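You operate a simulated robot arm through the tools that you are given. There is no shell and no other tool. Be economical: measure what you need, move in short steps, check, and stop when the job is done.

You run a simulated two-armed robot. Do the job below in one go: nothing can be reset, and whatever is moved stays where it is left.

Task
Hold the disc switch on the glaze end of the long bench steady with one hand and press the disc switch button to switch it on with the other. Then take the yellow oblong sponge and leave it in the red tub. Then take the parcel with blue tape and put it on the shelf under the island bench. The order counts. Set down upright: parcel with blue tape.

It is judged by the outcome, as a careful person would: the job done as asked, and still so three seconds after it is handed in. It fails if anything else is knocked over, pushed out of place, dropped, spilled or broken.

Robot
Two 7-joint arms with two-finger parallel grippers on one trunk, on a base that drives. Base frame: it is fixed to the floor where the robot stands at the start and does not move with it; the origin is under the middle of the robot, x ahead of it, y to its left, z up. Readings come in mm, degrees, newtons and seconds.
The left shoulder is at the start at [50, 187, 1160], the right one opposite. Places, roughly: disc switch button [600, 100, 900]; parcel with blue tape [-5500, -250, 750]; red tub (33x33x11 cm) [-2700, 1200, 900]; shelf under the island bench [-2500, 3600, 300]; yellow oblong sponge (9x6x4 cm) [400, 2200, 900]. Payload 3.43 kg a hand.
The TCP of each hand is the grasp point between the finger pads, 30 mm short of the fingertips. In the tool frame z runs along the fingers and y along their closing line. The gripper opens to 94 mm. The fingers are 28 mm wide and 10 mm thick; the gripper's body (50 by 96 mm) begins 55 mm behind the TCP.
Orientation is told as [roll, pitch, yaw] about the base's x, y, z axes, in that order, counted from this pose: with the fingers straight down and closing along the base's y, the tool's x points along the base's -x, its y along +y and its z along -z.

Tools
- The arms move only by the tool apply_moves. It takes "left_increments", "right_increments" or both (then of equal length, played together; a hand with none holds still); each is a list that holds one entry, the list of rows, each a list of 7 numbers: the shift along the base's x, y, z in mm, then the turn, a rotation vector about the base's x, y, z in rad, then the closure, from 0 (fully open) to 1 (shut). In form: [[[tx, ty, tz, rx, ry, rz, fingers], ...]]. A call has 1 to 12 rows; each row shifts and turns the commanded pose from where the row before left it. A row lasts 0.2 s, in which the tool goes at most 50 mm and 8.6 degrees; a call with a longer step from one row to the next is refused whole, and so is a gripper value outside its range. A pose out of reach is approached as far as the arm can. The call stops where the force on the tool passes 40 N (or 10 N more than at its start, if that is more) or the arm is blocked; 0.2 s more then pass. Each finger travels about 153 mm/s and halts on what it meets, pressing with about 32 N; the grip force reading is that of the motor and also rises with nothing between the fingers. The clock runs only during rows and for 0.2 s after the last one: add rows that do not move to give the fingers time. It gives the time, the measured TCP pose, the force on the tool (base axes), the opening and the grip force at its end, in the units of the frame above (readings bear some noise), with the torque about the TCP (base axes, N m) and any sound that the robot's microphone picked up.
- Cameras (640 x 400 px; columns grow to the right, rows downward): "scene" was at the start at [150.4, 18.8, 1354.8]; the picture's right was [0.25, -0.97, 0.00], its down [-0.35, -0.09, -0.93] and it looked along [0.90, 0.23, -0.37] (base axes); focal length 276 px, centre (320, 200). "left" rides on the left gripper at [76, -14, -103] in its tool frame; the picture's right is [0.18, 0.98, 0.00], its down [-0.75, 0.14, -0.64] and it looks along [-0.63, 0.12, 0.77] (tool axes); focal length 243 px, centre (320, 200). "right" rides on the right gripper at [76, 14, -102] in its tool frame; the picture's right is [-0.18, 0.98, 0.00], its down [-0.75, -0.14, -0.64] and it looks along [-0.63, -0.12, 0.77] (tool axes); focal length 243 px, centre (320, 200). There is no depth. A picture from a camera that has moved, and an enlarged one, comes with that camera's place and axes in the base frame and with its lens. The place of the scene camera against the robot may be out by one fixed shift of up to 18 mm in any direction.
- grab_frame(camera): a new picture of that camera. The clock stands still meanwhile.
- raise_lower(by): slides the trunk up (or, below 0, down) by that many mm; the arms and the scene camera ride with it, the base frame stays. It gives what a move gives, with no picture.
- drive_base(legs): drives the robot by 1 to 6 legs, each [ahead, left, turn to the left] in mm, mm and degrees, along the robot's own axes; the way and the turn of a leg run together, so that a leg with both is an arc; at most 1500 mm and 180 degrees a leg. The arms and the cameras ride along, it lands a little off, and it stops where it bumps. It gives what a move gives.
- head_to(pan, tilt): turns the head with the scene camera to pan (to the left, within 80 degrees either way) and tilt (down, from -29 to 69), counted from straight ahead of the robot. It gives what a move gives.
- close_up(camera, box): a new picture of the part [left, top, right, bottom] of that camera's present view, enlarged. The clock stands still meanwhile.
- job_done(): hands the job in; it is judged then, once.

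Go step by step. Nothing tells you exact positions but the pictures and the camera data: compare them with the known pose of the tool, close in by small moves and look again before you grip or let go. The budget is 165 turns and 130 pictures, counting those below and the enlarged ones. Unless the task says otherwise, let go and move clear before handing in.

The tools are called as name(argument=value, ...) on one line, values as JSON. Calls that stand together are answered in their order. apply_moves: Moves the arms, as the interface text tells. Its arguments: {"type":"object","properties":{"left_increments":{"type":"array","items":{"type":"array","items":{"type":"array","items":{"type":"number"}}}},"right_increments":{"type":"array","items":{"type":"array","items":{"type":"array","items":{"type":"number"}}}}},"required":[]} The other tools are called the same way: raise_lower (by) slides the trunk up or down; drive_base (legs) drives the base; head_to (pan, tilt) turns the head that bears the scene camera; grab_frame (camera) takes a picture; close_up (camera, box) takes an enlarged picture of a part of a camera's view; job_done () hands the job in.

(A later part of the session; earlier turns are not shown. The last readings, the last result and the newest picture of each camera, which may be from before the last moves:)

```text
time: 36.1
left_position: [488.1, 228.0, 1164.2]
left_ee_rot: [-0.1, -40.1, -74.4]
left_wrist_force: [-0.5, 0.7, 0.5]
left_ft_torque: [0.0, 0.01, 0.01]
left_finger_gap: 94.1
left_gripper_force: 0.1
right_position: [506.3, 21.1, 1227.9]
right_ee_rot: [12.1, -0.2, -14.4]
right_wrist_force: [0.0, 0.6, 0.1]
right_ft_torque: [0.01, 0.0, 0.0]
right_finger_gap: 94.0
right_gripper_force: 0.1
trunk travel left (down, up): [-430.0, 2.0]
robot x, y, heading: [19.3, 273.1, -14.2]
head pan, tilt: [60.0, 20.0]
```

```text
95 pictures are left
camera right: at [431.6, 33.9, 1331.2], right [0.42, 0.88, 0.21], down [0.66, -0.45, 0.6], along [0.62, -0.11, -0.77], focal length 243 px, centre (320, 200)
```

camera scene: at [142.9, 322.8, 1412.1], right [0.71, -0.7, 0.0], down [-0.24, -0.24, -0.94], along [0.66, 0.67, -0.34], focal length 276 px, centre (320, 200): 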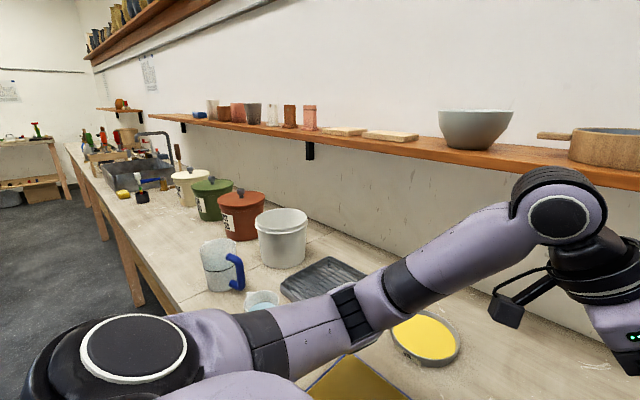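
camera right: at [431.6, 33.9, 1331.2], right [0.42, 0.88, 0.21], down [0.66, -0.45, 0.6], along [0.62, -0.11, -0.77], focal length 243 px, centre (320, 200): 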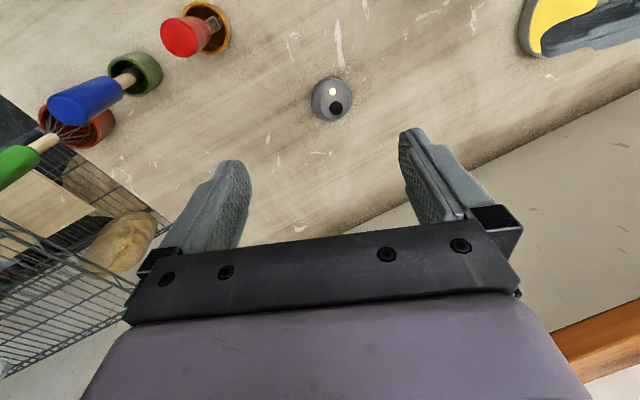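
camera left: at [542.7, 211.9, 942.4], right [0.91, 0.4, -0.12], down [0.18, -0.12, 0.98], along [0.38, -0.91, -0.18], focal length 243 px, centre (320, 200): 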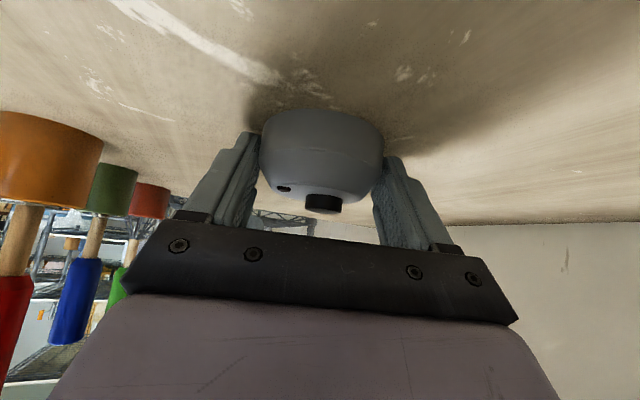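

The switch is on (LED lit) and the disc is in its place. Next is the sponge, about 2 m to the left on the same bench. I'll back away, square up and slide left.

drive_base(legs=[[-300, 0, 0], [0, 0, 14.3], [0, 1500, 0]])

head_to(pan=25, tilt=25)

grab_frame(camera="scene")

```text
time: 37.7
left_position: [359.2, 271.1, 1165.6]
left_ee_rot: [0.0, -40.1, -73.6]
left_wrist_force: [0.4, 0.3, 0.6]
left_ft_torque: [0.01, -0.02, 0.01]
left_finger_gap: 94.2
left_gripper_force: 0.1
right_position: [380.5, 66.1, 1226.0]
right_ee_rot: [12.1, 0.0, -13.9]
right_wrist_force: [-0.9, 0.1, 0.3]
right_ft_torque: [-0.03, 0.01, 0.0]
right_finger_gap: 94.0
right_gripper_force: 0.2
trunk travel left (down, up): [-430.0, 2.0]
robot x, y, heading: [-110.3, 311.2, -13.5]
head pan, tilt: [60.0, 20.0]
stopped in leg 1: the robot was blocked; the commanded pose is now the measured one
```

```text
time: 38.7
left_position: [359.3, 271.6, 1165.2]
left_ee_rot: [-0.1, -40.0, -73.6]
left_wrist_force: [0.3, -0.3, -0.2]
left_ft_torque: [-0.01, 0.0, -0.01]
left_finger_gap: 94.1
left_gripper_force: 0.1
right_position: [380.8, 64.3, 1225.0]
right_ee_rot: [11.9, 0.2, -13.8]
right_wrist_force: [-0.1, -0.7, -0.3]
right_ft_torque: [0.03, 0.03, -0.01]
right_finger_gap: 93.8
right_gripper_force: 0.0
trunk travel left (down, up): [-430.0, 2.0]
robot x, y, heading: [-106.3, 311.7, -13.7]
head pan, tilt: [25.0, 25.0]
```

```text
94 pictures are left
camera scene: at [39.3, 312.3, 1404.0], right [0.2, -0.98, 0.0], down [-0.41, -0.08, -0.91], along [0.89, 0.18, -0.42], focal length 276 px, centre (320, 200)
```

scene: 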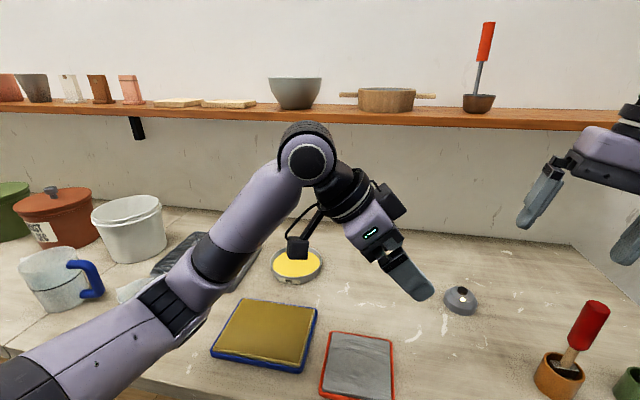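

Something is behind the robot. I'll look to both sides before going further.

head_to(pan=80, tilt=40)

grab_frame(camera="scene")

head_to(pan=-80, tilt=40)

grab_frame(camera="scene")

```text
time: 40.0
left_position: [360.0, 272.0, 1166.5]
left_ee_rot: [0.0, -40.0, -73.7]
left_wrist_force: [0.7, 0.3, 0.3]
left_ft_torque: [0.01, -0.01, 0.01]
left_finger_gap: 94.0
left_gripper_force: 0.1
right_position: [380.7, 64.4, 1225.7]
right_ee_rot: [12.0, 0.1, -13.8]
right_wrist_force: [-0.2, -0.1, 0.3]
right_ft_torque: [-0.04, 0.0, -0.01]
right_finger_gap: 94.0
right_gripper_force: 0.1
trunk travel left (down, up): [-430.0, 2.0]
robot x, y, heading: [-111.7, 311.1, -13.8]
head pan, tilt: [80.0, 40.0]
```

```text
93 pictures are left
camera scene: at [-16.7, 372.1, 1380.7], right [0.91, -0.4, 0.0], down [-0.26, -0.59, -0.77], along [0.31, 0.7, -0.64], focal length 276 px, centre (320, 200)
```

scene: 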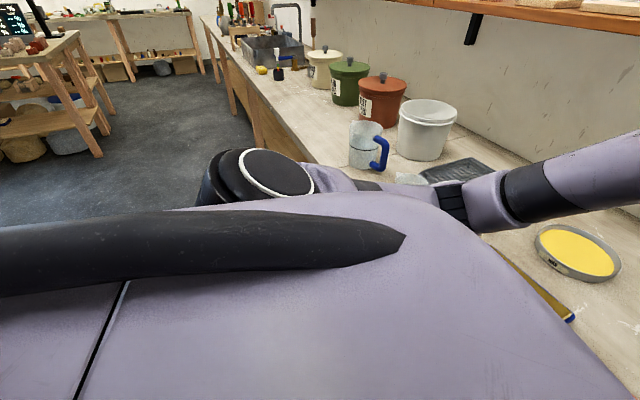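

```text
time: 42.4
left_position: [359.5, 272.3, 1165.7]
left_ee_rot: [-0.1, -40.0, -73.5]
left_wrist_force: [-0.4, 0.2, -0.3]
left_ft_torque: [0.0, -0.01, -0.01]
left_finger_gap: 93.9
left_gripper_force: 0.0
right_position: [381.3, 64.0, 1225.7]
right_ee_rot: [12.0, 0.1, -13.8]
right_wrist_force: [-0.1, 0.0, -0.2]
right_ft_torque: [0.0, 0.01, -0.03]
right_finger_gap: 93.6
right_gripper_force: 0.1
trunk travel left (down, up): [-430.0, 2.0]
robot x, y, heading: [-109.2, 312.2, -13.7]
head pan, tilt: [-80.0, 40.0]
```

```text
92 pictures are left
camera scene: at [-56.7, 209.5, 1380.7], right [-1.0, 0.07, 0.0], down [0.04, 0.64, -0.77], along [-0.05, -0.76, -0.64], focal length 276 px, centre (320, 200)
```

scene: 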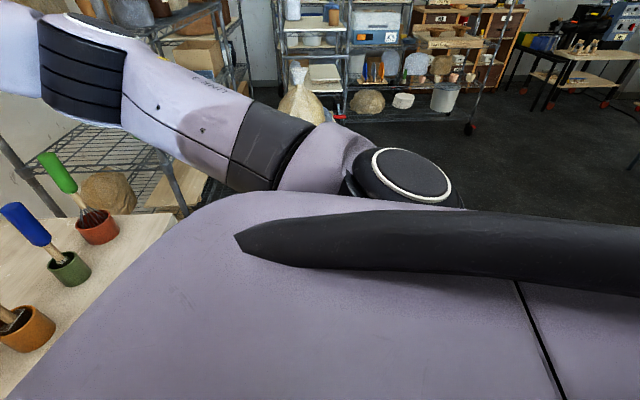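

The aisle to the left looks clear, so the block was only at the back. I'll straighten and raise both hands, then square up and slide left.

apply_moves(left_increments=[[[-8, 0, 12, 0.134, 0.039, 0, 0], [-8, 0, 12, 0.134, 0.039, 0, 0], [-8, 0, 12, 0.134, 0.039, 0, 0], [-8, 0, 12, 0.134, 0.039, 0, 0], [-8, 0, 12, 0.134, 0.039, 0, 0], [-8, 0, 10, 0, 0, 0.1496, 0], [-8, 0, 10, 0, 0, 0.1496, 0], [-8, 0, 10, 0, 0, 0.1496, 0], [-8, 0, 10, 0, 0, 0.1496, 0], [-8, 0, 10, 0, 0, 0.1496, 0], [-8, 0, 0, 0, 0, 0.1496, 0], [-8, 0, 0, 0, 0, 0.1496, 0]]], right_increments=[[[-10, 0, 5, -0.102, 0.026, 0, 0], [-10, 0, 5, -0.102, 0.026, 0, 0], [-10, 0, 5, 0, 0, 0, 0], [-10, 0, 5, 0, 0, 0, 0], [-10, 0, 5, 0, 0, 0, 0], [-10, 0, 5, 0, 0, 0, 0], [-10, 0, 0, 0, 0, 0, 0], [-10, 0, 0, 0, 0, 0, 0], [0, 0, 0, 0, 0, 0, 0], [0, 0, 0, 0, 0, 0, 0], [0, 0, 0, 0, 0, 0, 0], [0, 0, 0, 0, 0, 0, 0]]])

drive_base(legs=[[30, 0, 0], [0, 0, 13.7], [0, 700, 0]])

head_to(pan=80, tilt=35)

grab_frame(camera="scene")

```text
time: 45.0
left_position: [264.8, 270.3, 1275.0]
left_ee_rot: [0.0, 0.0, -13.6]
left_wrist_force: [0.0, 0.0, -1.0]
left_ft_torque: [0.0, -0.01, 0.0]
left_finger_gap: 94.1
left_gripper_force: 0.0
right_position: [299.8, 63.2, 1256.0]
right_ee_rot: [-0.1, 0.1, -13.8]
right_wrist_force: [-0.3, -0.6, 0.0]
right_ft_torque: [0.0, 0.0, -0.02]
right_finger_gap: 94.3
right_gripper_force: 0.1
trunk travel left (down, up): [-430.0, 2.0]
robot x, y, heading: [-111.5, 314.9, -14.0]
head pan, tilt: [-80.0, 40.0]
```

```text
time: 50.2
left_position: [287.3, 1058.3, 1274.8]
left_ee_rot: [0.0, -0.1, 0.5]
left_wrist_force: [0.7, -1.0, 0.4]
left_ft_torque: [0.0, 0.03, -0.02]
left_finger_gap: 94.0
left_gripper_force: 0.1
right_position: [372.8, 865.8, 1256.3]
right_ee_rot: [0.0, 0.2, 0.3]
right_wrist_force: [0.3, -0.3, 0.4]
right_ft_torque: [-0.02, -0.02, 0.03]
right_finger_gap: 93.8
right_gripper_force: 0.0
trunk travel left (down, up): [-430.0, 2.0]
robot x, y, heading: [-85.6, 1010.9, 0.4]
head pan, tilt: [-80.0, 40.0]
```

```text
time: 52.6
left_position: [287.5, 1058.1, 1275.6]
left_ee_rot: [0.0, 0.0, 0.5]
left_wrist_force: [0.6, 0.5, 0.0]
left_ft_torque: [-0.01, 0.05, 0.0]
left_finger_gap: 94.0
left_gripper_force: 0.0
right_position: [372.8, 865.6, 1255.4]
right_ee_rot: [-0.1, 0.1, 0.2]
right_wrist_force: [0.3, -0.5, -0.6]
right_ft_torque: [0.01, 0.0, -0.01]
right_finger_gap: 94.1
right_gripper_force: 0.0
trunk travel left (down, up): [-430.0, 2.0]
robot x, y, heading: [-85.4, 1005.7, 0.4]
head pan, tilt: [80.0, 35.0]
```

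```text
91 pictures are left
camera scene: at [-10.9, 1089.1, 1388.2], right [0.99, -0.17, 0.0], down [-0.1, -0.57, -0.82], along [0.14, 0.81, -0.57], focal length 276 px, centre (320, 200)
```

scene: 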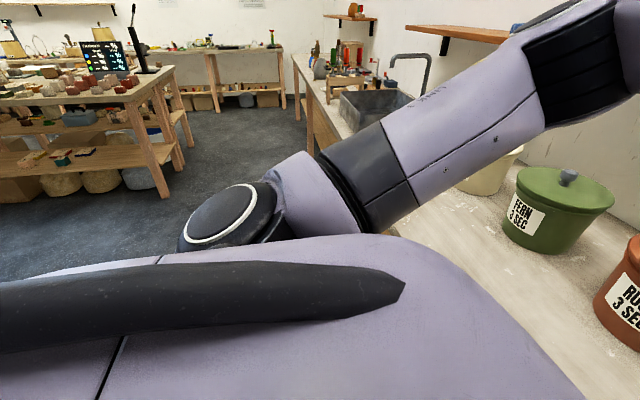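

The lane is clear. I'll continue left about 1000 mm to the sponge.

drive_base(legs=[[0, 1000, 0]])

head_to(pan=20, tilt=40)

grab_frame(camera="scene")

```text
time: 57.8
left_position: [286.9, 2046.1, 1275.0]
left_ee_rot: [0.0, 0.1, 0.0]
left_wrist_force: [-0.3, -0.2, 0.1]
left_ft_torque: [-0.03, 0.0, 0.01]
left_finger_gap: 93.9
left_gripper_force: 0.2
right_position: [369.6, 1853.7, 1255.8]
right_ee_rot: [0.1, 0.2, -0.2]
right_wrist_force: [-0.6, -0.3, -0.6]
right_ft_torque: [-0.02, -0.02, -0.02]
right_finger_gap: 94.0
right_gripper_force: 0.1
trunk travel left (down, up): [-430.0, 2.0]
robot x, y, heading: [-89.6, 1999.1, -0.4]
head pan, tilt: [80.0, 35.0]
```

```text
time: 59.1
left_position: [286.0, 2046.9, 1274.9]
left_ee_rot: [-0.1, 0.0, 0.0]
left_wrist_force: [-0.4, 0.3, -0.2]
left_ft_torque: [0.04, -0.02, 0.01]
left_finger_gap: 94.0
left_gripper_force: 0.1
right_position: [370.4, 1853.3, 1256.4]
right_ee_rot: [0.0, 0.1, -0.2]
right_wrist_force: [-0.2, 0.0, 0.7]
right_ft_torque: [-0.01, -0.04, -0.01]
right_finger_gap: 94.3
right_gripper_force: 0.1
trunk travel left (down, up): [-430.0, 2.0]
robot x, y, heading: [-90.6, 1995.3, -0.0]
head pan, tilt: [20.0, 40.0]
```

```text
90 pictures are left
camera scene: at [52.9, 2022.9, 1380.7], right [0.34, -0.94, 0.0], down [-0.6, -0.22, -0.77], along [0.72, 0.26, -0.64], focal length 276 px, centre (320, 200)
```

scene: 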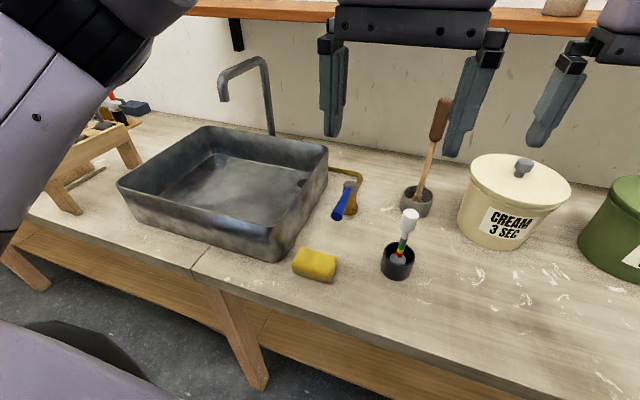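

The sponge lies next to the sink at about (392, 2156). I'll zoom in to see how it is turned.

close_up(camera="scene", box=[265, 225, 377, 295])

grab_frame(camera="left")

```text
5.71 times, centred on (321, 260) of scene
camera zoom: at [52.9, 2022.9, 1380.7], right [0.34, -0.94, 0.0], down [-0.6, -0.22, -0.77], along [0.72, 0.26, -0.64], focal length 1574 px, centre (314, -143)
```

zoom: 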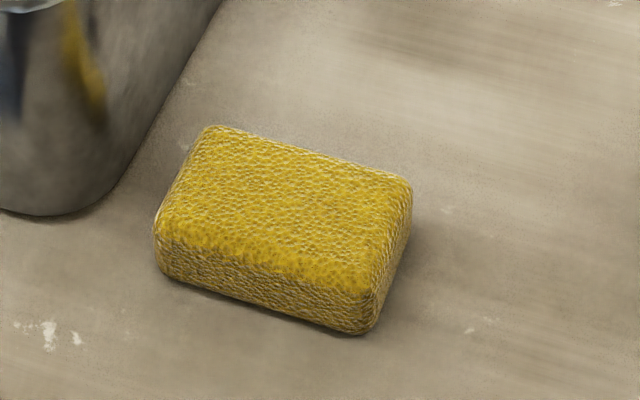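

```text
88 pictures are left
camera left: at [210.4, 2032.4, 1378.4], right [-0.18, 0.98, 0.0], down [0.75, 0.14, 0.64], along [0.63, 0.12, -0.77], focal length 243 px, centre (320, 200)
```

left: 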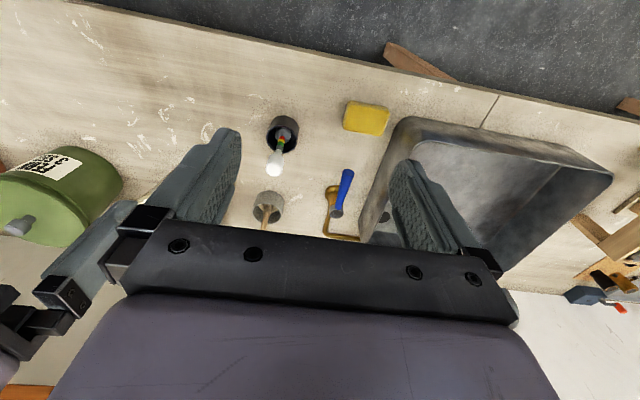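

The sponge's long side runs along y, so I'll turn the left hand 90° to grip across x and stop above it.

apply_moves(left_increments=[[[8.2, 9.8, -15, 0, 0, 0.1428, 0], [8.2, 9.8, -15, 0, 0, 0.1428, 0], [8.2, 9.8, -15, 0, 0, 0.1428, 0], [8.2, 9.8, -15, 0, 0, 0.1428, 0], [8.2, 9.8, -15, 0, 0, 0.1428, 0], [8.2, 9.8, -15, 0, 0, 0.1428, 0], [8.2, 9.8, -15, 0, 0, 0.1428, 0], [8.2, 9.8, -15, 0, 0, 0.1428, 0], [8.2, 9.8, -15, 0, 0, 0.1428, 0], [8.2, 9.8, -15, 0, 0, 0.1428, 0], [8.2, 9.8, -15, 0, 0, 0.1428, 0], [0, 0, 0, 0, 0, 0, 0]]])

grab_frame(camera="left")

grab_frame(camera="scene")

```text
time: 61.7
left_position: [377.3, 2154.7, 1107.4]
left_ee_rot: [0.0, 0.0, 90.1]
left_wrist_force: [0.8, 0.4, 0.3]
left_ft_torque: [-0.03, -0.01, 0.01]
left_finger_gap: 94.1
left_gripper_force: 0.1
right_position: [369.6, 1852.6, 1256.2]
right_ee_rot: [0.0, 0.2, -0.1]
right_wrist_force: [0.6, -0.4, -0.6]
right_ft_torque: [0.04, -0.03, 0.0]
right_finger_gap: 93.8
right_gripper_force: 0.0
trunk travel left (down, up): [-430.0, 2.0]
robot x, y, heading: [-87.1, 2000.5, -0.1]
head pan, tilt: [20.0, 40.0]
```

```text
87 pictures are left
camera left: at [391.6, 2078.8, 1210.9], right [-0.98, -0.18, 0.0], down [-0.14, 0.75, 0.64], along [-0.12, 0.63, -0.77], focal length 243 px, centre (320, 200)
```

left: 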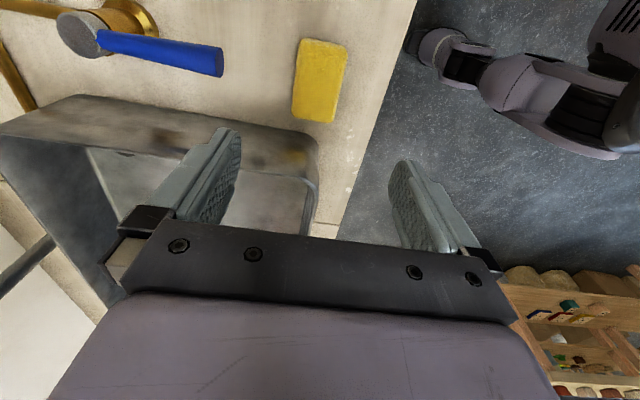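

```text
86 pictures are left
camera scene: at [52.8, 2022.7, 1380.7], right [0.34, -0.94, 0.0], down [-0.6, -0.22, -0.77], along [0.72, 0.26, -0.64], focal length 276 px, centre (320, 200)
```

scene: 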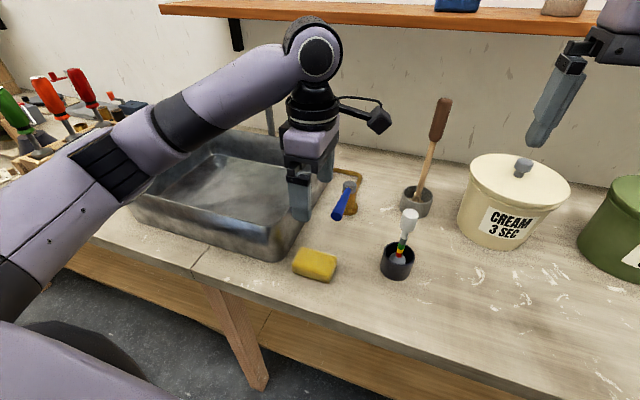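

The sponge is centred under the hand at about (378, 2150). The sink rim is close on the far side, so I'll lean the hand slightly away from it and lower.

apply_moves(left_increments=[[[0.3, -6, -20, 0.13, 0, 0, 0], [0.3, -6, -20, 0.13, 0, 0, 0], [0, 0, -27, 0, 0, 0, 0], [0, 0, -27, 0, 0, 0, 0], [0, 0, -27, 0, 0, 0, 0], [0, 0, -27, 0, 0, 0, 0], [0, 0, -22, 0, 0, 0, 0], [0, 0, 0, 0, 0, 0, 0]]])

grab_frame(camera="left")

close_up(camera="scene", box=[240, 170, 400, 290])

```text
time: 63.5
left_position: [376.2, 2142.3, 936.8]
left_ee_rot: [0.0, -15.0, 90.0]
left_wrist_force: [0.0, 0.6, -0.1]
left_ft_torque: [-0.03, 0.0, 0.01]
left_finger_gap: 93.9
left_gripper_force: 0.1
right_position: [370.3, 1853.2, 1255.6]
right_ee_rot: [0.0, 0.2, -0.2]
right_wrist_force: [-0.1, 0.1, -0.4]
right_ft_torque: [0.0, 0.01, 0.03]
right_finger_gap: 93.8
right_gripper_force: 0.0
trunk travel left (down, up): [-430.0, 2.0]
robot x, y, heading: [-87.1, 1999.6, 0.0]
head pan, tilt: [20.0, 40.0]
```

```text
85 pictures are left
camera left: at [390.8, 2043.2, 1017.4], right [-0.98, -0.18, -0.05], down [-0.14, 0.56, 0.81], along [-0.12, 0.81, -0.58], focal length 243 px, centre (320, 200)
```

left: 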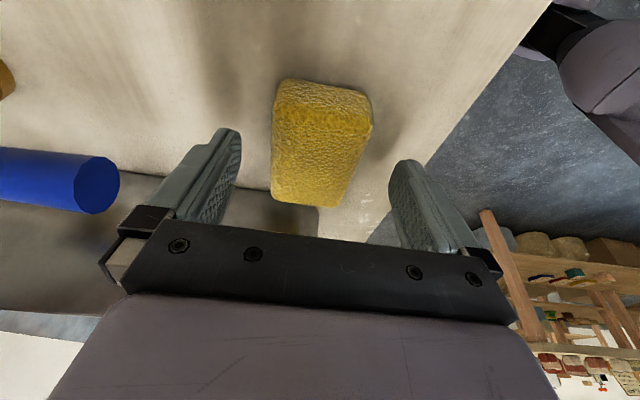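

```text
3.33 times, centred on (320, 230) of scene
camera zoom: at [52.8, 2022.8, 1380.7], right [0.34, -0.94, 0.0], down [-0.6, -0.22, -0.77], along [0.72, 0.26, -0.64], focal length 918 px, centre (320, 100)
```

zoom: 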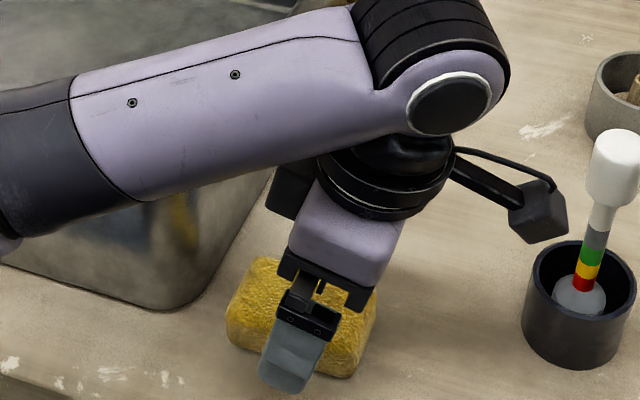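

The sponge is between the fingers. I'll lower the last 24 mm and close.

apply_moves(left_increments=[[[0, 0, -12, 0, 0, 0, 0], [0, 0, -11, 0, 0, 0, 0], [0, 0, 0, 0, 0, 0, 0.2], [0, 0, 0, 0, 0, 0, 0.4], [0, 0, 0, 0, 0, 0, 0.5], [0, 0, 0, 0, 0, 0, 0.6], [0, 0, 0, 0, 0, 0, 0.6]]])

grab_frame(camera="left")

```text
time: 65.1
left_position: [376.9, 2142.1, 916.0]
left_ee_rot: [0.2, -14.9, 89.9]
left_wrist_force: [1.3, -0.5, 1.8]
left_ft_torque: [-0.05, -0.03, -0.01]
left_finger_gap: 58.2
left_gripper_force: 32.7
right_position: [370.7, 1852.4, 1257.0]
right_ee_rot: [0.0, 0.2, -0.3]
right_wrist_force: [0.4, 0.7, -0.1]
right_ft_torque: [0.01, 0.01, -0.02]
right_finger_gap: 94.1
right_gripper_force: 0.0
trunk travel left (down, up): [-430.0, 2.0]
robot x, y, heading: [-85.7, 2000.6, -0.1]
head pan, tilt: [20.0, 40.0]
```

```text
83 pictures are left
camera left: at [391.4, 2041.9, 996.8], right [-0.98, -0.18, -0.05], down [-0.14, 0.56, 0.81], along [-0.12, 0.81, -0.58], focal length 243 px, centre (320, 200)
```

left: 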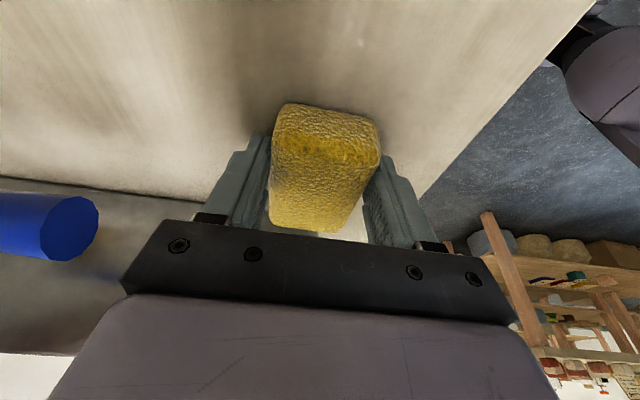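

The sponge is gripped (gap 58 mm). I'll lift it straight up and draw it in.

apply_moves(left_increments=[[[0, 0, 15, 0, 0, 0, 0.6], [0, 0, 25, 0, 0, 0, 0.6], [0, 0, 25, 0, 0, 0, 0.6], [0, 0, 25, 0, 0, 0, 0.6], [0, 0, 25, 0, 0, 0, 0.6], [0, 0, 25, 0, 0, 0, 0.6], [0, 0, 25, 0, 0, 0, 0.6], [0, 0, 25, 0, 0, 0, 0.6], [-20, -10, 20, 0, 0, 0, 0.6], [-20, -10, 20, 0, 0, 0, 0.6], [-20, -10, 20, -0.13, 0, 0, 0.6], [-20, -10, 20, -0.13, 0, 0, 0.6]]])

head_to(pan=80, tilt=25)

grab_frame(camera="scene")

grab_frame(camera="left")

```text
time: 67.7
left_position: [297.5, 2102.0, 1188.1]
left_ee_rot: [0.1, 0.1, 90.0]
left_wrist_force: [-0.3, 0.6, 0.6]
left_ft_torque: [0.01, 0.0, -0.02]
left_finger_gap: 58.1
left_gripper_force: 32.0
right_position: [368.3, 1852.6, 1256.8]
right_ee_rot: [-0.1, 0.1, -0.2]
right_wrist_force: [-0.4, -0.9, 0.4]
right_ft_torque: [0.01, 0.01, -0.01]
right_finger_gap: 94.2
right_gripper_force: 0.2
trunk travel left (down, up): [-430.0, 2.0]
robot x, y, heading: [-85.8, 1997.6, 0.1]
head pan, tilt: [20.0, 40.0]
```

```text
time: 69.0
left_position: [297.7, 2102.1, 1188.8]
left_ee_rot: [0.0, 0.0, 90.0]
left_wrist_force: [0.2, 0.8, 0.4]
left_ft_torque: [-0.01, 0.01, 0.01]
left_finger_gap: 57.9
left_gripper_force: 31.8
right_position: [369.9, 1852.6, 1256.4]
right_ee_rot: [0.0, 0.2, -0.3]
right_wrist_force: [0.4, 0.5, 0.5]
right_ft_torque: [0.0, -0.01, 0.02]
right_finger_gap: 93.8
right_gripper_force: 0.0
trunk travel left (down, up): [-430.0, 2.0]
robot x, y, heading: [-87.9, 1999.5, -0.2]
head pan, tilt: [80.0, 25.0]
```

```text
82 pictures are left
camera scene: at [-10.7, 2084.6, 1404.0], right [0.98, -0.18, 0.0], down [-0.08, -0.42, -0.91], along [0.16, 0.89, -0.42], focal length 276 px, centre (320, 200)
```

scene: 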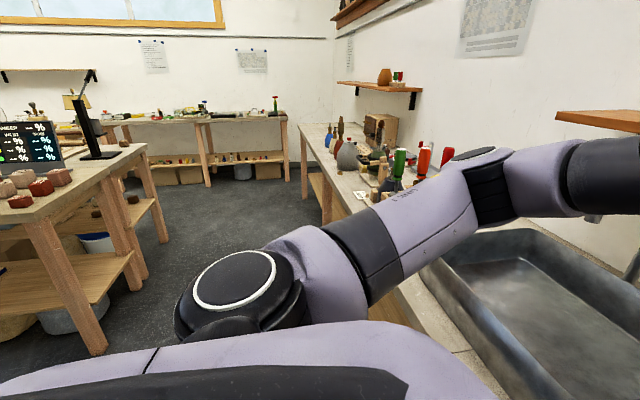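

```text
81 pictures are left
camera left: at [312.4, 2025.7, 1291.6], right [-0.98, -0.18, 0.0], down [-0.14, 0.75, 0.64], along [-0.12, 0.63, -0.77], focal length 243 px, centre (320, 200)
```

left: 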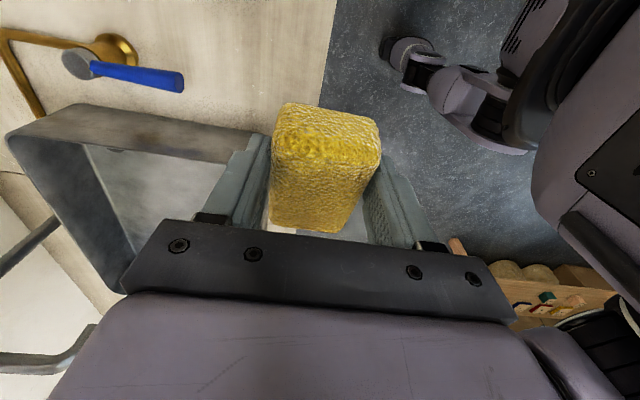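

The sponge is in hand. The red tub is behind me to the right, so I'll turn left 90° in place and look toward −x before travelling.

drive_base(legs=[[-60, 0, 0], [0, 0, 100]])

head_to(pan=70, tilt=15)

grab_frame(camera="scene")

head_to(pan=0, tilt=15)

grab_frame(camera="scene")

```text
time: 74.3
left_position: [-333.3, 2351.8, 1188.2]
left_ee_rot: [0.0, -0.1, -167.5]
left_wrist_force: [0.0, -0.3, -0.6]
left_ft_torque: [0.02, 0.02, 0.0]
left_finger_gap: 58.1
left_gripper_force: 32.0
right_position: [-106.3, 2476.0, 1256.9]
right_ee_rot: [0.0, 0.1, 102.3]
right_wrist_force: [0.6, 0.1, 0.2]
right_ft_torque: [0.01, 0.0, -0.02]
right_finger_gap: 93.9
right_gripper_force: 0.1
trunk travel left (down, up): [-430.0, 2.0]
robot x, y, heading: [-152.1, 2000.6, 102.4]
head pan, tilt: [80.0, 25.0]
```

```text
time: 75.0
left_position: [-333.0, 2353.4, 1188.9]
left_ee_rot: [0.1, 0.0, -167.5]
left_wrist_force: [-0.6, -0.5, 0.1]
left_ft_torque: [0.0, -0.01, -0.07]
left_finger_gap: 58.0
left_gripper_force: 32.3
right_position: [-106.6, 2476.6, 1256.3]
right_ee_rot: [0.0, 0.2, 102.3]
right_wrist_force: [0.0, 0.0, 1.0]
right_ft_torque: [0.01, 0.02, 0.02]
right_finger_gap: 93.8
right_gripper_force: 0.1
trunk travel left (down, up): [-430.0, 2.0]
robot x, y, heading: [-150.8, 1999.4, 102.4]
head pan, tilt: [70.0, 15.0]
```

```text
80 pictures are left
camera scene: at [-251.8, 2063.8, 1420.2], right [0.13, 0.99, 0.0], down [0.26, -0.03, -0.97], along [-0.96, 0.13, -0.26], focal length 276 px, centre (320, 200)
```

scene: 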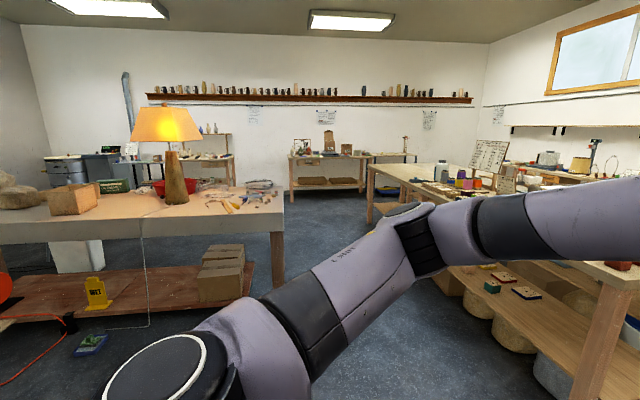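

```text
time: 76.4
left_position: [-333.7, 2353.8, 1188.6]
left_ee_rot: [0.1, -0.1, -167.6]
left_wrist_force: [0.4, 0.0, -0.5]
left_ft_torque: [0.02, 0.0, -0.01]
left_finger_gap: 58.1
left_gripper_force: 32.0
right_position: [-106.7, 2477.1, 1257.6]
right_ee_rot: [0.0, 0.3, 102.2]
right_wrist_force: [-0.2, 0.4, -1.1]
right_ft_torque: [-0.02, 0.01, 0.04]
right_finger_gap: 94.0
right_gripper_force: 0.1
trunk travel left (down, up): [-430.0, 2.0]
robot x, y, heading: [-145.3, 1995.1, 102.6]
head pan, tilt: [0.0, 15.0]
```

```text
79 pictures are left
camera scene: at [-179.3, 2142.7, 1420.2], right [0.98, 0.22, 0.0], down [0.06, -0.25, -0.97], along [-0.21, 0.94, -0.26], focal length 276 px, centre (320, 200)
```

scene: 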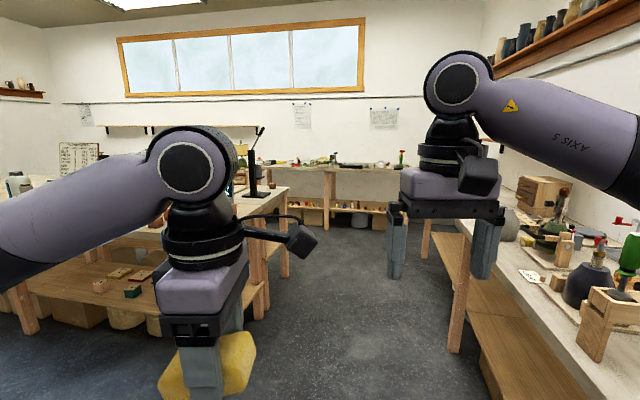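

The lamp table with the red tub lies ahead toward −x. A cable and other items are on the floor around y<800, so I'll keep to the y≈2000 lane. I'll turn to face −x and come closer for a look.

drive_base(legs=[[0, 0, 77.4], [800, 0, 0]])

head_to(pan=25, tilt=18)

grab_frame(camera="scene")

```text
time: 84.0
left_position: [-1333.8, 1928.2, 1188.3]
left_ee_rot: [0.2, 0.0, -91.6]
left_wrist_force: [-0.3, -0.2, -0.8]
left_ft_torque: [0.01, -0.01, -0.01]
left_finger_gap: 57.9
left_gripper_force: 32.0
right_position: [-1399.9, 2177.9, 1255.9]
right_ee_rot: [0.0, 0.2, 178.4]
right_wrist_force: [-0.4, 0.4, 0.6]
right_ft_torque: [0.0, -0.04, -0.02]
right_finger_gap: 94.1
right_gripper_force: 0.0
trunk travel left (down, up): [-430.0, 2.0]
robot x, y, heading: [-945.5, 2023.0, 178.4]
head pan, tilt: [0.0, 15.0]
```

```text
time: 84.8
left_position: [-1333.7, 1929.0, 1189.1]
left_ee_rot: [0.1, 0.0, -91.4]
left_wrist_force: [0.8, -0.3, -0.9]
left_ft_torque: [0.0, -0.01, 0.03]
left_finger_gap: 58.1
left_gripper_force: 31.8
right_position: [-1399.4, 2177.9, 1256.0]
right_ee_rot: [0.1, 0.2, 178.4]
right_wrist_force: [-0.4, -0.7, -0.4]
right_ft_torque: [0.03, 0.0, 0.0]
right_finger_gap: 93.9
right_gripper_force: 0.1
trunk travel left (down, up): [-430.0, 2.0]
robot x, y, heading: [-944.1, 2022.7, 178.4]
head pan, tilt: [25.0, 18.0]
```

```text
78 pictures are left
camera scene: at [-1088.2, 1981.8, 1415.3], right [-0.4, 0.92, 0.0], down [0.28, 0.12, -0.95], along [-0.87, -0.38, -0.31], focal length 276 px, centre (320, 200)
```

scene: 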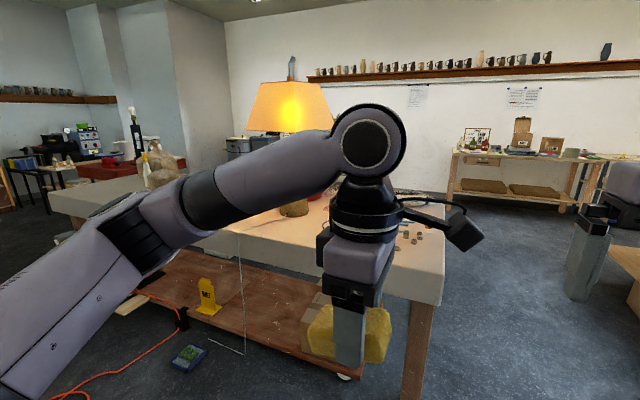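

The arm hides the tub. I'll move into the aisle at y≈2550, beside the table's end, and look from there.

drive_base(legs=[[0, -520, 0], [700, 0, 0]])

head_to(pan=75, tilt=20)

grab_frame(camera="scene")

head_to(pan=15, tilt=20)

grab_frame(camera="scene")

```text
time: 91.2
left_position: [-2014.9, 2454.1, 1189.3]
left_ee_rot: [0.1, 0.0, -91.6]
left_wrist_force: [0.7, 0.4, -0.9]
left_ft_torque: [0.01, -0.02, 0.0]
left_finger_gap: 58.2
left_gripper_force: 32.5
right_position: [-2080.7, 2705.8, 1255.1]
right_ee_rot: [0.0, 0.2, 178.4]
right_wrist_force: [0.1, 0.5, 0.0]
right_ft_torque: [-0.02, -0.04, -0.01]
right_finger_gap: 94.0
right_gripper_force: 0.1
trunk travel left (down, up): [-430.0, 2.0]
robot x, y, heading: [-1625.8, 2551.9, 178.3]
head pan, tilt: [25.0, 18.0]
```

```text
time: 92.4
left_position: [-2014.3, 2454.8, 1188.4]
left_ee_rot: [0.0, 0.0, -91.6]
left_wrist_force: [-0.1, 0.0, -0.8]
left_ft_torque: [-0.02, 0.02, 0.0]
left_finger_gap: 58.0
left_gripper_force: 31.6
right_position: [-2081.0, 2706.0, 1255.8]
right_ee_rot: [0.0, 0.2, 178.2]
right_wrist_force: [-0.3, -0.3, -0.6]
right_ft_torque: [0.01, -0.03, 0.02]
right_finger_gap: 94.1
right_gripper_force: 0.0
trunk travel left (down, up): [-430.0, 2.0]
robot x, y, heading: [-1628.8, 2545.5, 178.4]
head pan, tilt: [75.0, 20.0]
```

```text
77 pictures are left
camera scene: at [-1710.3, 2455.6, 1412.1], right [-0.96, 0.29, 0.0], down [0.1, 0.33, -0.94], along [-0.27, -0.9, -0.34], focal length 276 px, centre (320, 200)
```

scene: 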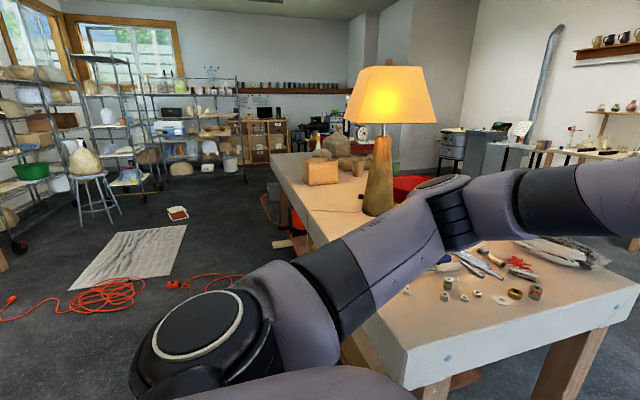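

```text
time: 93.7
left_position: [-2016.1, 2454.5, 1188.7]
left_ee_rot: [0.0, 0.0, -91.6]
left_wrist_force: [0.7, 0.4, -0.7]
left_ft_torque: [-0.01, 0.0, 0.02]
left_finger_gap: 57.8
left_gripper_force: 32.1
right_position: [-2080.1, 2706.5, 1255.9]
right_ee_rot: [0.0, 0.1, 178.3]
right_wrist_force: [-0.5, 0.6, 0.1]
right_ft_torque: [-0.01, -0.02, -0.02]
right_finger_gap: 94.0
right_gripper_force: 0.0
trunk travel left (down, up): [-430.0, 2.0]
robot x, y, heading: [-1628.9, 2547.2, 178.4]
head pan, tilt: [15.0, 20.0]
```

```text
76 pictures are left
camera scene: at [-1774.1, 2523.2, 1412.1], right [-0.23, 0.97, 0.0], down [0.33, 0.08, -0.94], along [-0.91, -0.22, -0.34], focal length 276 px, centre (320, 200)
```

scene: 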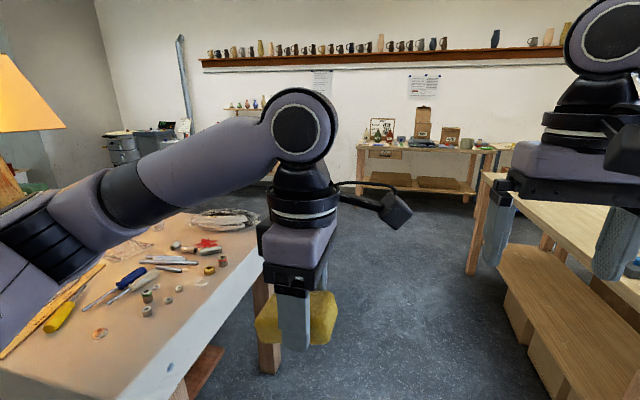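

The tub sits near the table's back (−x) edge, around (−2680, 1100). I'll go round through the aisle to the back side: ahead 1500 mm, then turn left to face −y.

drive_base(legs=[[1500, 0, 0], [0, 0, 91.6]])

head_to(pan=0, tilt=20)

grab_frame(camera="scene")

```text
time: 105.0
left_position: [-3044.0, 2229.9, 1187.6]
left_ee_rot: [0.1, 0.0, -2.7]
left_wrist_force: [0.6, -0.2, -0.4]
left_ft_torque: [-0.04, 0.03, -0.01]
left_finger_gap: 57.8
left_gripper_force: 32.2
right_position: [-3296.2, 2168.7, 1255.9]
right_ee_rot: [0.0, 0.3, -92.8]
right_wrist_force: [0.5, 0.3, 0.9]
right_ft_torque: [0.01, -0.02, -0.02]
right_finger_gap: 94.1
right_gripper_force: 0.0
trunk travel left (down, up): [-430.0, 2.0]
robot x, y, heading: [-3131.3, 2616.9, -92.7]
head pan, tilt: [15.0, 20.0]
```

```text
time: 105.8
left_position: [-3044.9, 2229.2, 1188.1]
left_ee_rot: [0.0, 0.0, -2.5]
left_wrist_force: [-0.9, 0.5, -0.1]
left_ft_torque: [-0.01, 0.02, 0.02]
left_finger_gap: 57.8
left_gripper_force: 32.2
right_position: [-3294.5, 2168.7, 1255.3]
right_ee_rot: [0.0, 0.2, -92.6]
right_wrist_force: [0.8, 0.2, 0.4]
right_ft_torque: [-0.04, -0.02, 0.03]
right_finger_gap: 93.7
right_gripper_force: 0.1
trunk travel left (down, up): [-430.0, 2.0]
robot x, y, heading: [-3131.8, 2620.5, -92.7]
head pan, tilt: [0.0, 20.0]
```

```text
75 pictures are left
camera scene: at [-3135.0, 2463.0, 1412.1], right [-1.0, 0.05, 0.0], down [0.02, 0.34, -0.94], along [-0.04, -0.94, -0.34], focal length 276 px, centre (320, 200)
```

scene: 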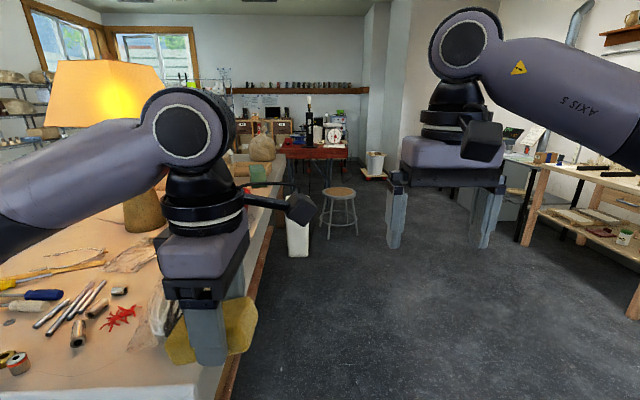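

The table's back edge is at x≈−2950. I'll shift away from it and drive 1400 mm along −y, then turn to face the table and tub.

drive_base(legs=[[0, -150, 2.6], [1450, 0, 0], [0, 0, 90]])

head_to(pan=-8, tilt=30)

grab_frame(camera="scene")

grab_frame(camera="right")

```text
time: 117.9
left_position: [-2863.7, 1278.3, 1188.8]
left_ee_rot: [0.1, 0.0, 92.8]
left_wrist_force: [0.0, 0.7, -0.1]
left_ft_torque: [0.0, -0.01, 0.02]
left_finger_gap: 58.0
left_gripper_force: 32.3
right_position: [-2779.5, 1034.3, 1256.3]
right_ee_rot: [0.0, 0.3, 2.7]
right_wrist_force: [-0.3, 0.5, 0.3]
right_ft_torque: [-0.02, 0.01, -0.01]
right_finger_gap: 94.2
right_gripper_force: 0.1
trunk travel left (down, up): [-430.0, 2.0]
robot x, y, heading: [-3240.1, 1157.5, 2.7]
head pan, tilt: [0.0, 20.0]
```

```text
time: 118.6
left_position: [-2863.5, 1278.1, 1187.7]
left_ee_rot: [0.1, -0.1, 92.8]
left_wrist_force: [0.3, -0.5, -0.5]
left_ft_torque: [-0.03, 0.01, -0.03]
left_finger_gap: 57.9
left_gripper_force: 32.4
right_position: [-2779.3, 1033.9, 1256.4]
right_ee_rot: [0.0, 0.2, 2.7]
right_wrist_force: [-0.3, 0.4, -0.3]
right_ft_torque: [0.02, -0.01, 0.01]
right_finger_gap: 94.0
right_gripper_force: 0.0
trunk travel left (down, up): [-430.0, 2.0]
robot x, y, heading: [-3242.4, 1155.4, 2.6]
head pan, tilt: [-8.0, 30.0]
```

```text
74 pictures are left
camera scene: at [-3092.5, 1146.1, 1396.1], right [-0.09, -1.0, 0.0], down [-0.5, 0.05, -0.87], along [0.86, -0.08, -0.5], focal length 276 px, centre (320, 200)
```

scene: 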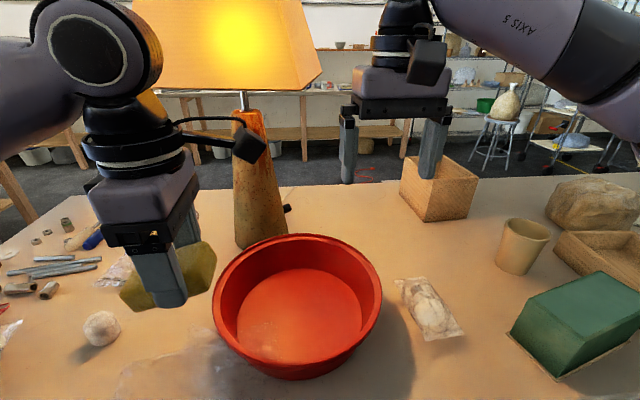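

```text
73 pictures are left
camera right: at [-2854.7, 1045.5, 1359.8], right [0.14, 0.99, 0.0], down [0.76, -0.11, 0.64], along [0.63, -0.09, -0.77], focal length 243 px, centre (320, 200)
```

right: 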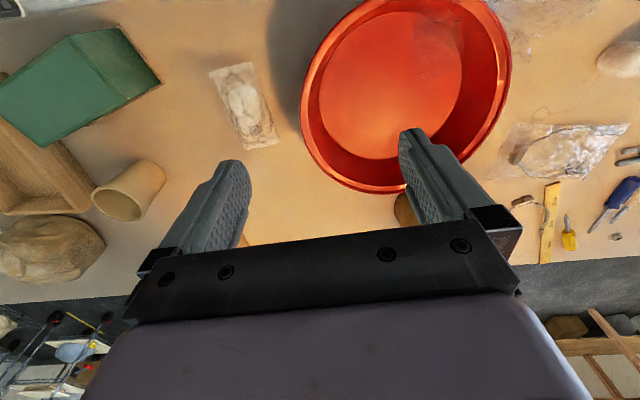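

The tub is at about (−2707, 1162), empty, with rim near z≈990. The lamp shade is beyond it, so I'll lower the left hand first and then slide in at the near side, with the right hand pulled away.

apply_moves(left_increments=[[[0, 0, -25, 0, 0, 0, 0.6], [0, 0, -25, 0, 0, 0, 0.6], [0, 0, -25, 0, 0, 0, 0.6], [0, 0, -25, 0, 0, 0, 0.6], [0, 0, -25, 0, 0, 0, 0.6], [20, -21, 0, 0, 0, 0, 0.6], [20, -21, 0, 0, 0, 0, 0.6], [20, -21, 0, 0, 0, 0, 0.6], [20, -21, 0, 0, 0, 0, 0.6], [20, -21, 0, 0, 0, 0, 0.6], [20, -21, 0, 0, 0, 0, 0.6]]], right_increments=[[[-15, -15, 0, 0, 0, 0, 0], [-15, -15, 0, 0, 0, 0, 0], [-15, -15, 0, 0, 0, 0, 0], [-15, -15, 0, 0, 0, 0, 0], [-15, -15, 0, 0, 0, 0, 0], [-15, -15, 0, 0, 0, 0, 0], [-15, -15, 0, 0, 0, 0, 0], [-15, -15, 0, 0, 0, 0, 0], [-15, -15, 0, 0, 0, 0, 0], [0, 0, 0, 0, 0, 0, 0], [0, 0, 0, 0, 0, 0, 0]]])

grab_frame(camera="scene")

grab_frame(camera="left")

```text
time: 121.0
left_position: [-2742.8, 1151.2, 1062.5]
left_ee_rot: [0.1, -0.2, 92.8]
left_wrist_force: [0.0, 0.2, 0.2]
left_ft_torque: [0.03, 0.02, 0.0]
left_finger_gap: 57.8
left_gripper_force: 32.3
right_position: [-2912.3, 898.5, 1256.3]
right_ee_rot: [0.0, 0.1, 2.6]
right_wrist_force: [0.7, -0.3, 0.2]
right_ft_torque: [0.04, -0.02, 0.04]
right_finger_gap: 94.0
right_gripper_force: 0.0
trunk travel left (down, up): [-430.0, 2.0]
robot x, y, heading: [-3245.4, 1155.9, 2.7]
head pan, tilt: [-8.0, 30.0]
```

```text
72 pictures are left
camera scene: at [-3092.6, 1145.2, 1396.0], right [-0.09, -1.0, 0.0], down [-0.5, 0.05, -0.87], along [0.86, -0.08, -0.5], focal length 276 px, centre (320, 200)
```

scene: 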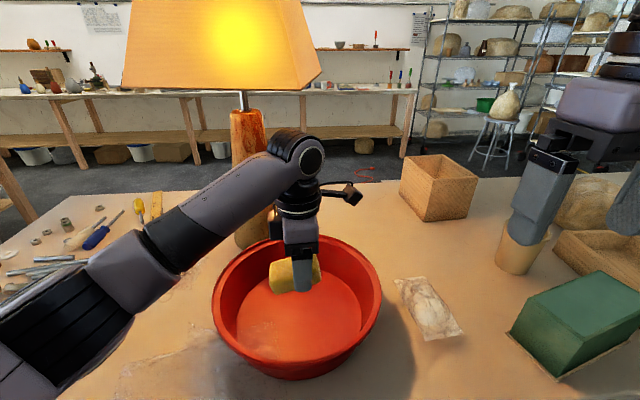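

```text
71 pictures are left
camera left: at [-2725.3, 1074.4, 1165.9], right [-0.97, -0.23, 0.0], down [-0.18, 0.74, 0.64], along [-0.15, 0.63, -0.77], focal length 243 px, centre (320, 200)
```

left: 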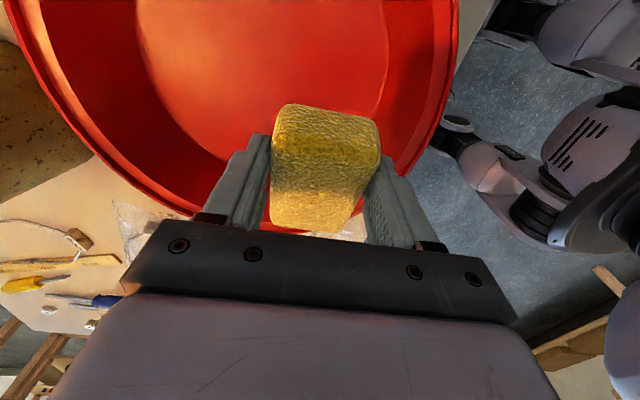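

The sponge is over the tub. I'll lower it into the tub, slowly at the end to feel the bottom.

apply_moves(left_increments=[[[3, 2, -24, 0, 0, 0, 0.6], [3, 2, -24, 0, 0, 0, 0.6], [3, 2, -24, 0, 0, 0, 0.6], [3, 2, -24, 0, 0, 0, 0.6], [0, 0, -15, 0, 0, 0, 0.6], [0, 0, 0, 0, 0, 0, 0.6]]])

grab_frame(camera="left")

close_up(camera="scene", box=[200, 210, 400, 390])

```text
time: 122.4
left_position: [-2729.6, 1157.8, 951.5]
left_ee_rot: [0.1, 0.1, 92.7]
left_wrist_force: [0.6, -0.3, -0.6]
left_ft_torque: [0.0, 0.0, 0.01]
left_finger_gap: 58.0
left_gripper_force: 31.9
right_position: [-2912.9, 899.9, 1256.7]
right_ee_rot: [0.0, 0.2, 2.6]
right_wrist_force: [-0.3, -0.8, 0.1]
right_ft_torque: [0.01, -0.02, -0.01]
right_finger_gap: 94.0
right_gripper_force: 0.2
trunk travel left (down, up): [-430.0, 2.0]
robot x, y, heading: [-3242.4, 1156.4, 2.5]
head pan, tilt: [-8.0, 30.0]
```

```text
70 pictures are left
camera left: at [-2711.3, 1083.6, 1055.1], right [-0.97, -0.23, 0.0], down [-0.18, 0.75, 0.64], along [-0.15, 0.62, -0.77], focal length 243 px, centre (320, 200)
```

left: 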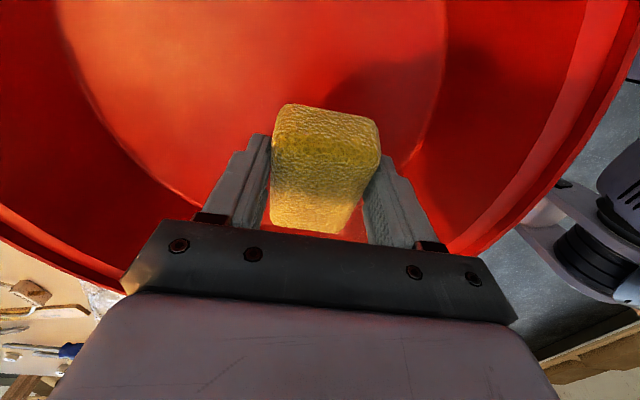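

```text
2.22 times, centred on (300, 300) of scene
camera zoom: at [-3092.6, 1146.1, 1396.0], right [-0.09, -1.0, 0.0], down [-0.5, 0.05, -0.87], along [0.86, -0.08, -0.5], focal length 612 px, centre (364, -22)
```

zoom: 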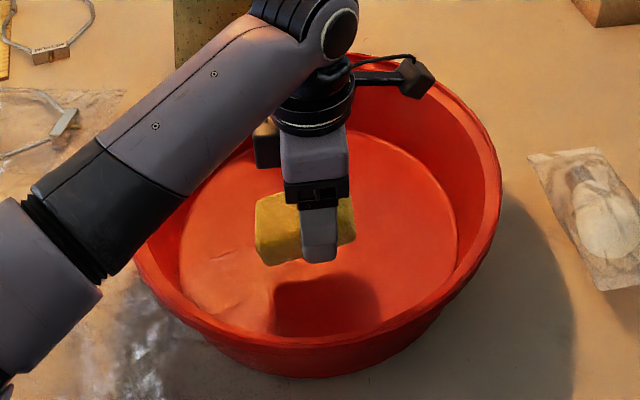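

The sponge is still a few centimetres above the bottom. I'll continue down in small steps.

apply_moves(left_increments=[[[0, 0, -8, 0, 0, 0, 0.6], [0, 0, -8, 0, 0, 0, 0.6], [0, 0, -6, 0, 0, 0, 0.6], [0, 0, -5, 0, 0, 0, 0.6], [0, 0, 0, 0, 0, 0, 0.6]]])

close_up(camera="scene", box=[200, 210, 400, 390])

```text
time: 123.6
left_position: [-2731.2, 1161.9, 924.7]
left_ee_rot: [0.1, 0.0, 92.9]
left_wrist_force: [0.6, 0.5, 0.0]
left_ft_torque: [0.0, -0.01, 0.02]
left_finger_gap: 57.7
left_gripper_force: 31.6
right_position: [-2911.7, 900.0, 1256.8]
right_ee_rot: [0.0, 0.2, 2.6]
right_wrist_force: [0.2, 0.2, -0.2]
right_ft_torque: [-0.01, -0.01, 0.01]
right_finger_gap: 94.2
right_gripper_force: 0.0
trunk travel left (down, up): [-430.0, 2.0]
robot x, y, heading: [-3241.2, 1157.5, 3.0]
head pan, tilt: [-8.0, 30.0]
```

```text
2.22 times, centred on (300, 300) of scene
camera zoom: at [-3092.5, 1146.0, 1396.0], right [-0.09, -1.0, 0.0], down [-0.5, 0.05, -0.87], along [0.86, -0.08, -0.5], focal length 612 px, centre (364, -22)
```

zoom: 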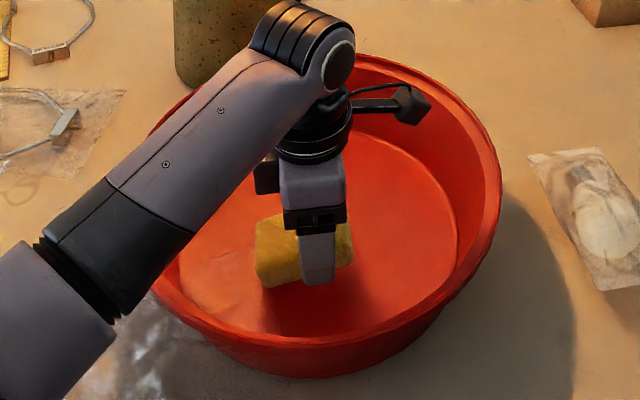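

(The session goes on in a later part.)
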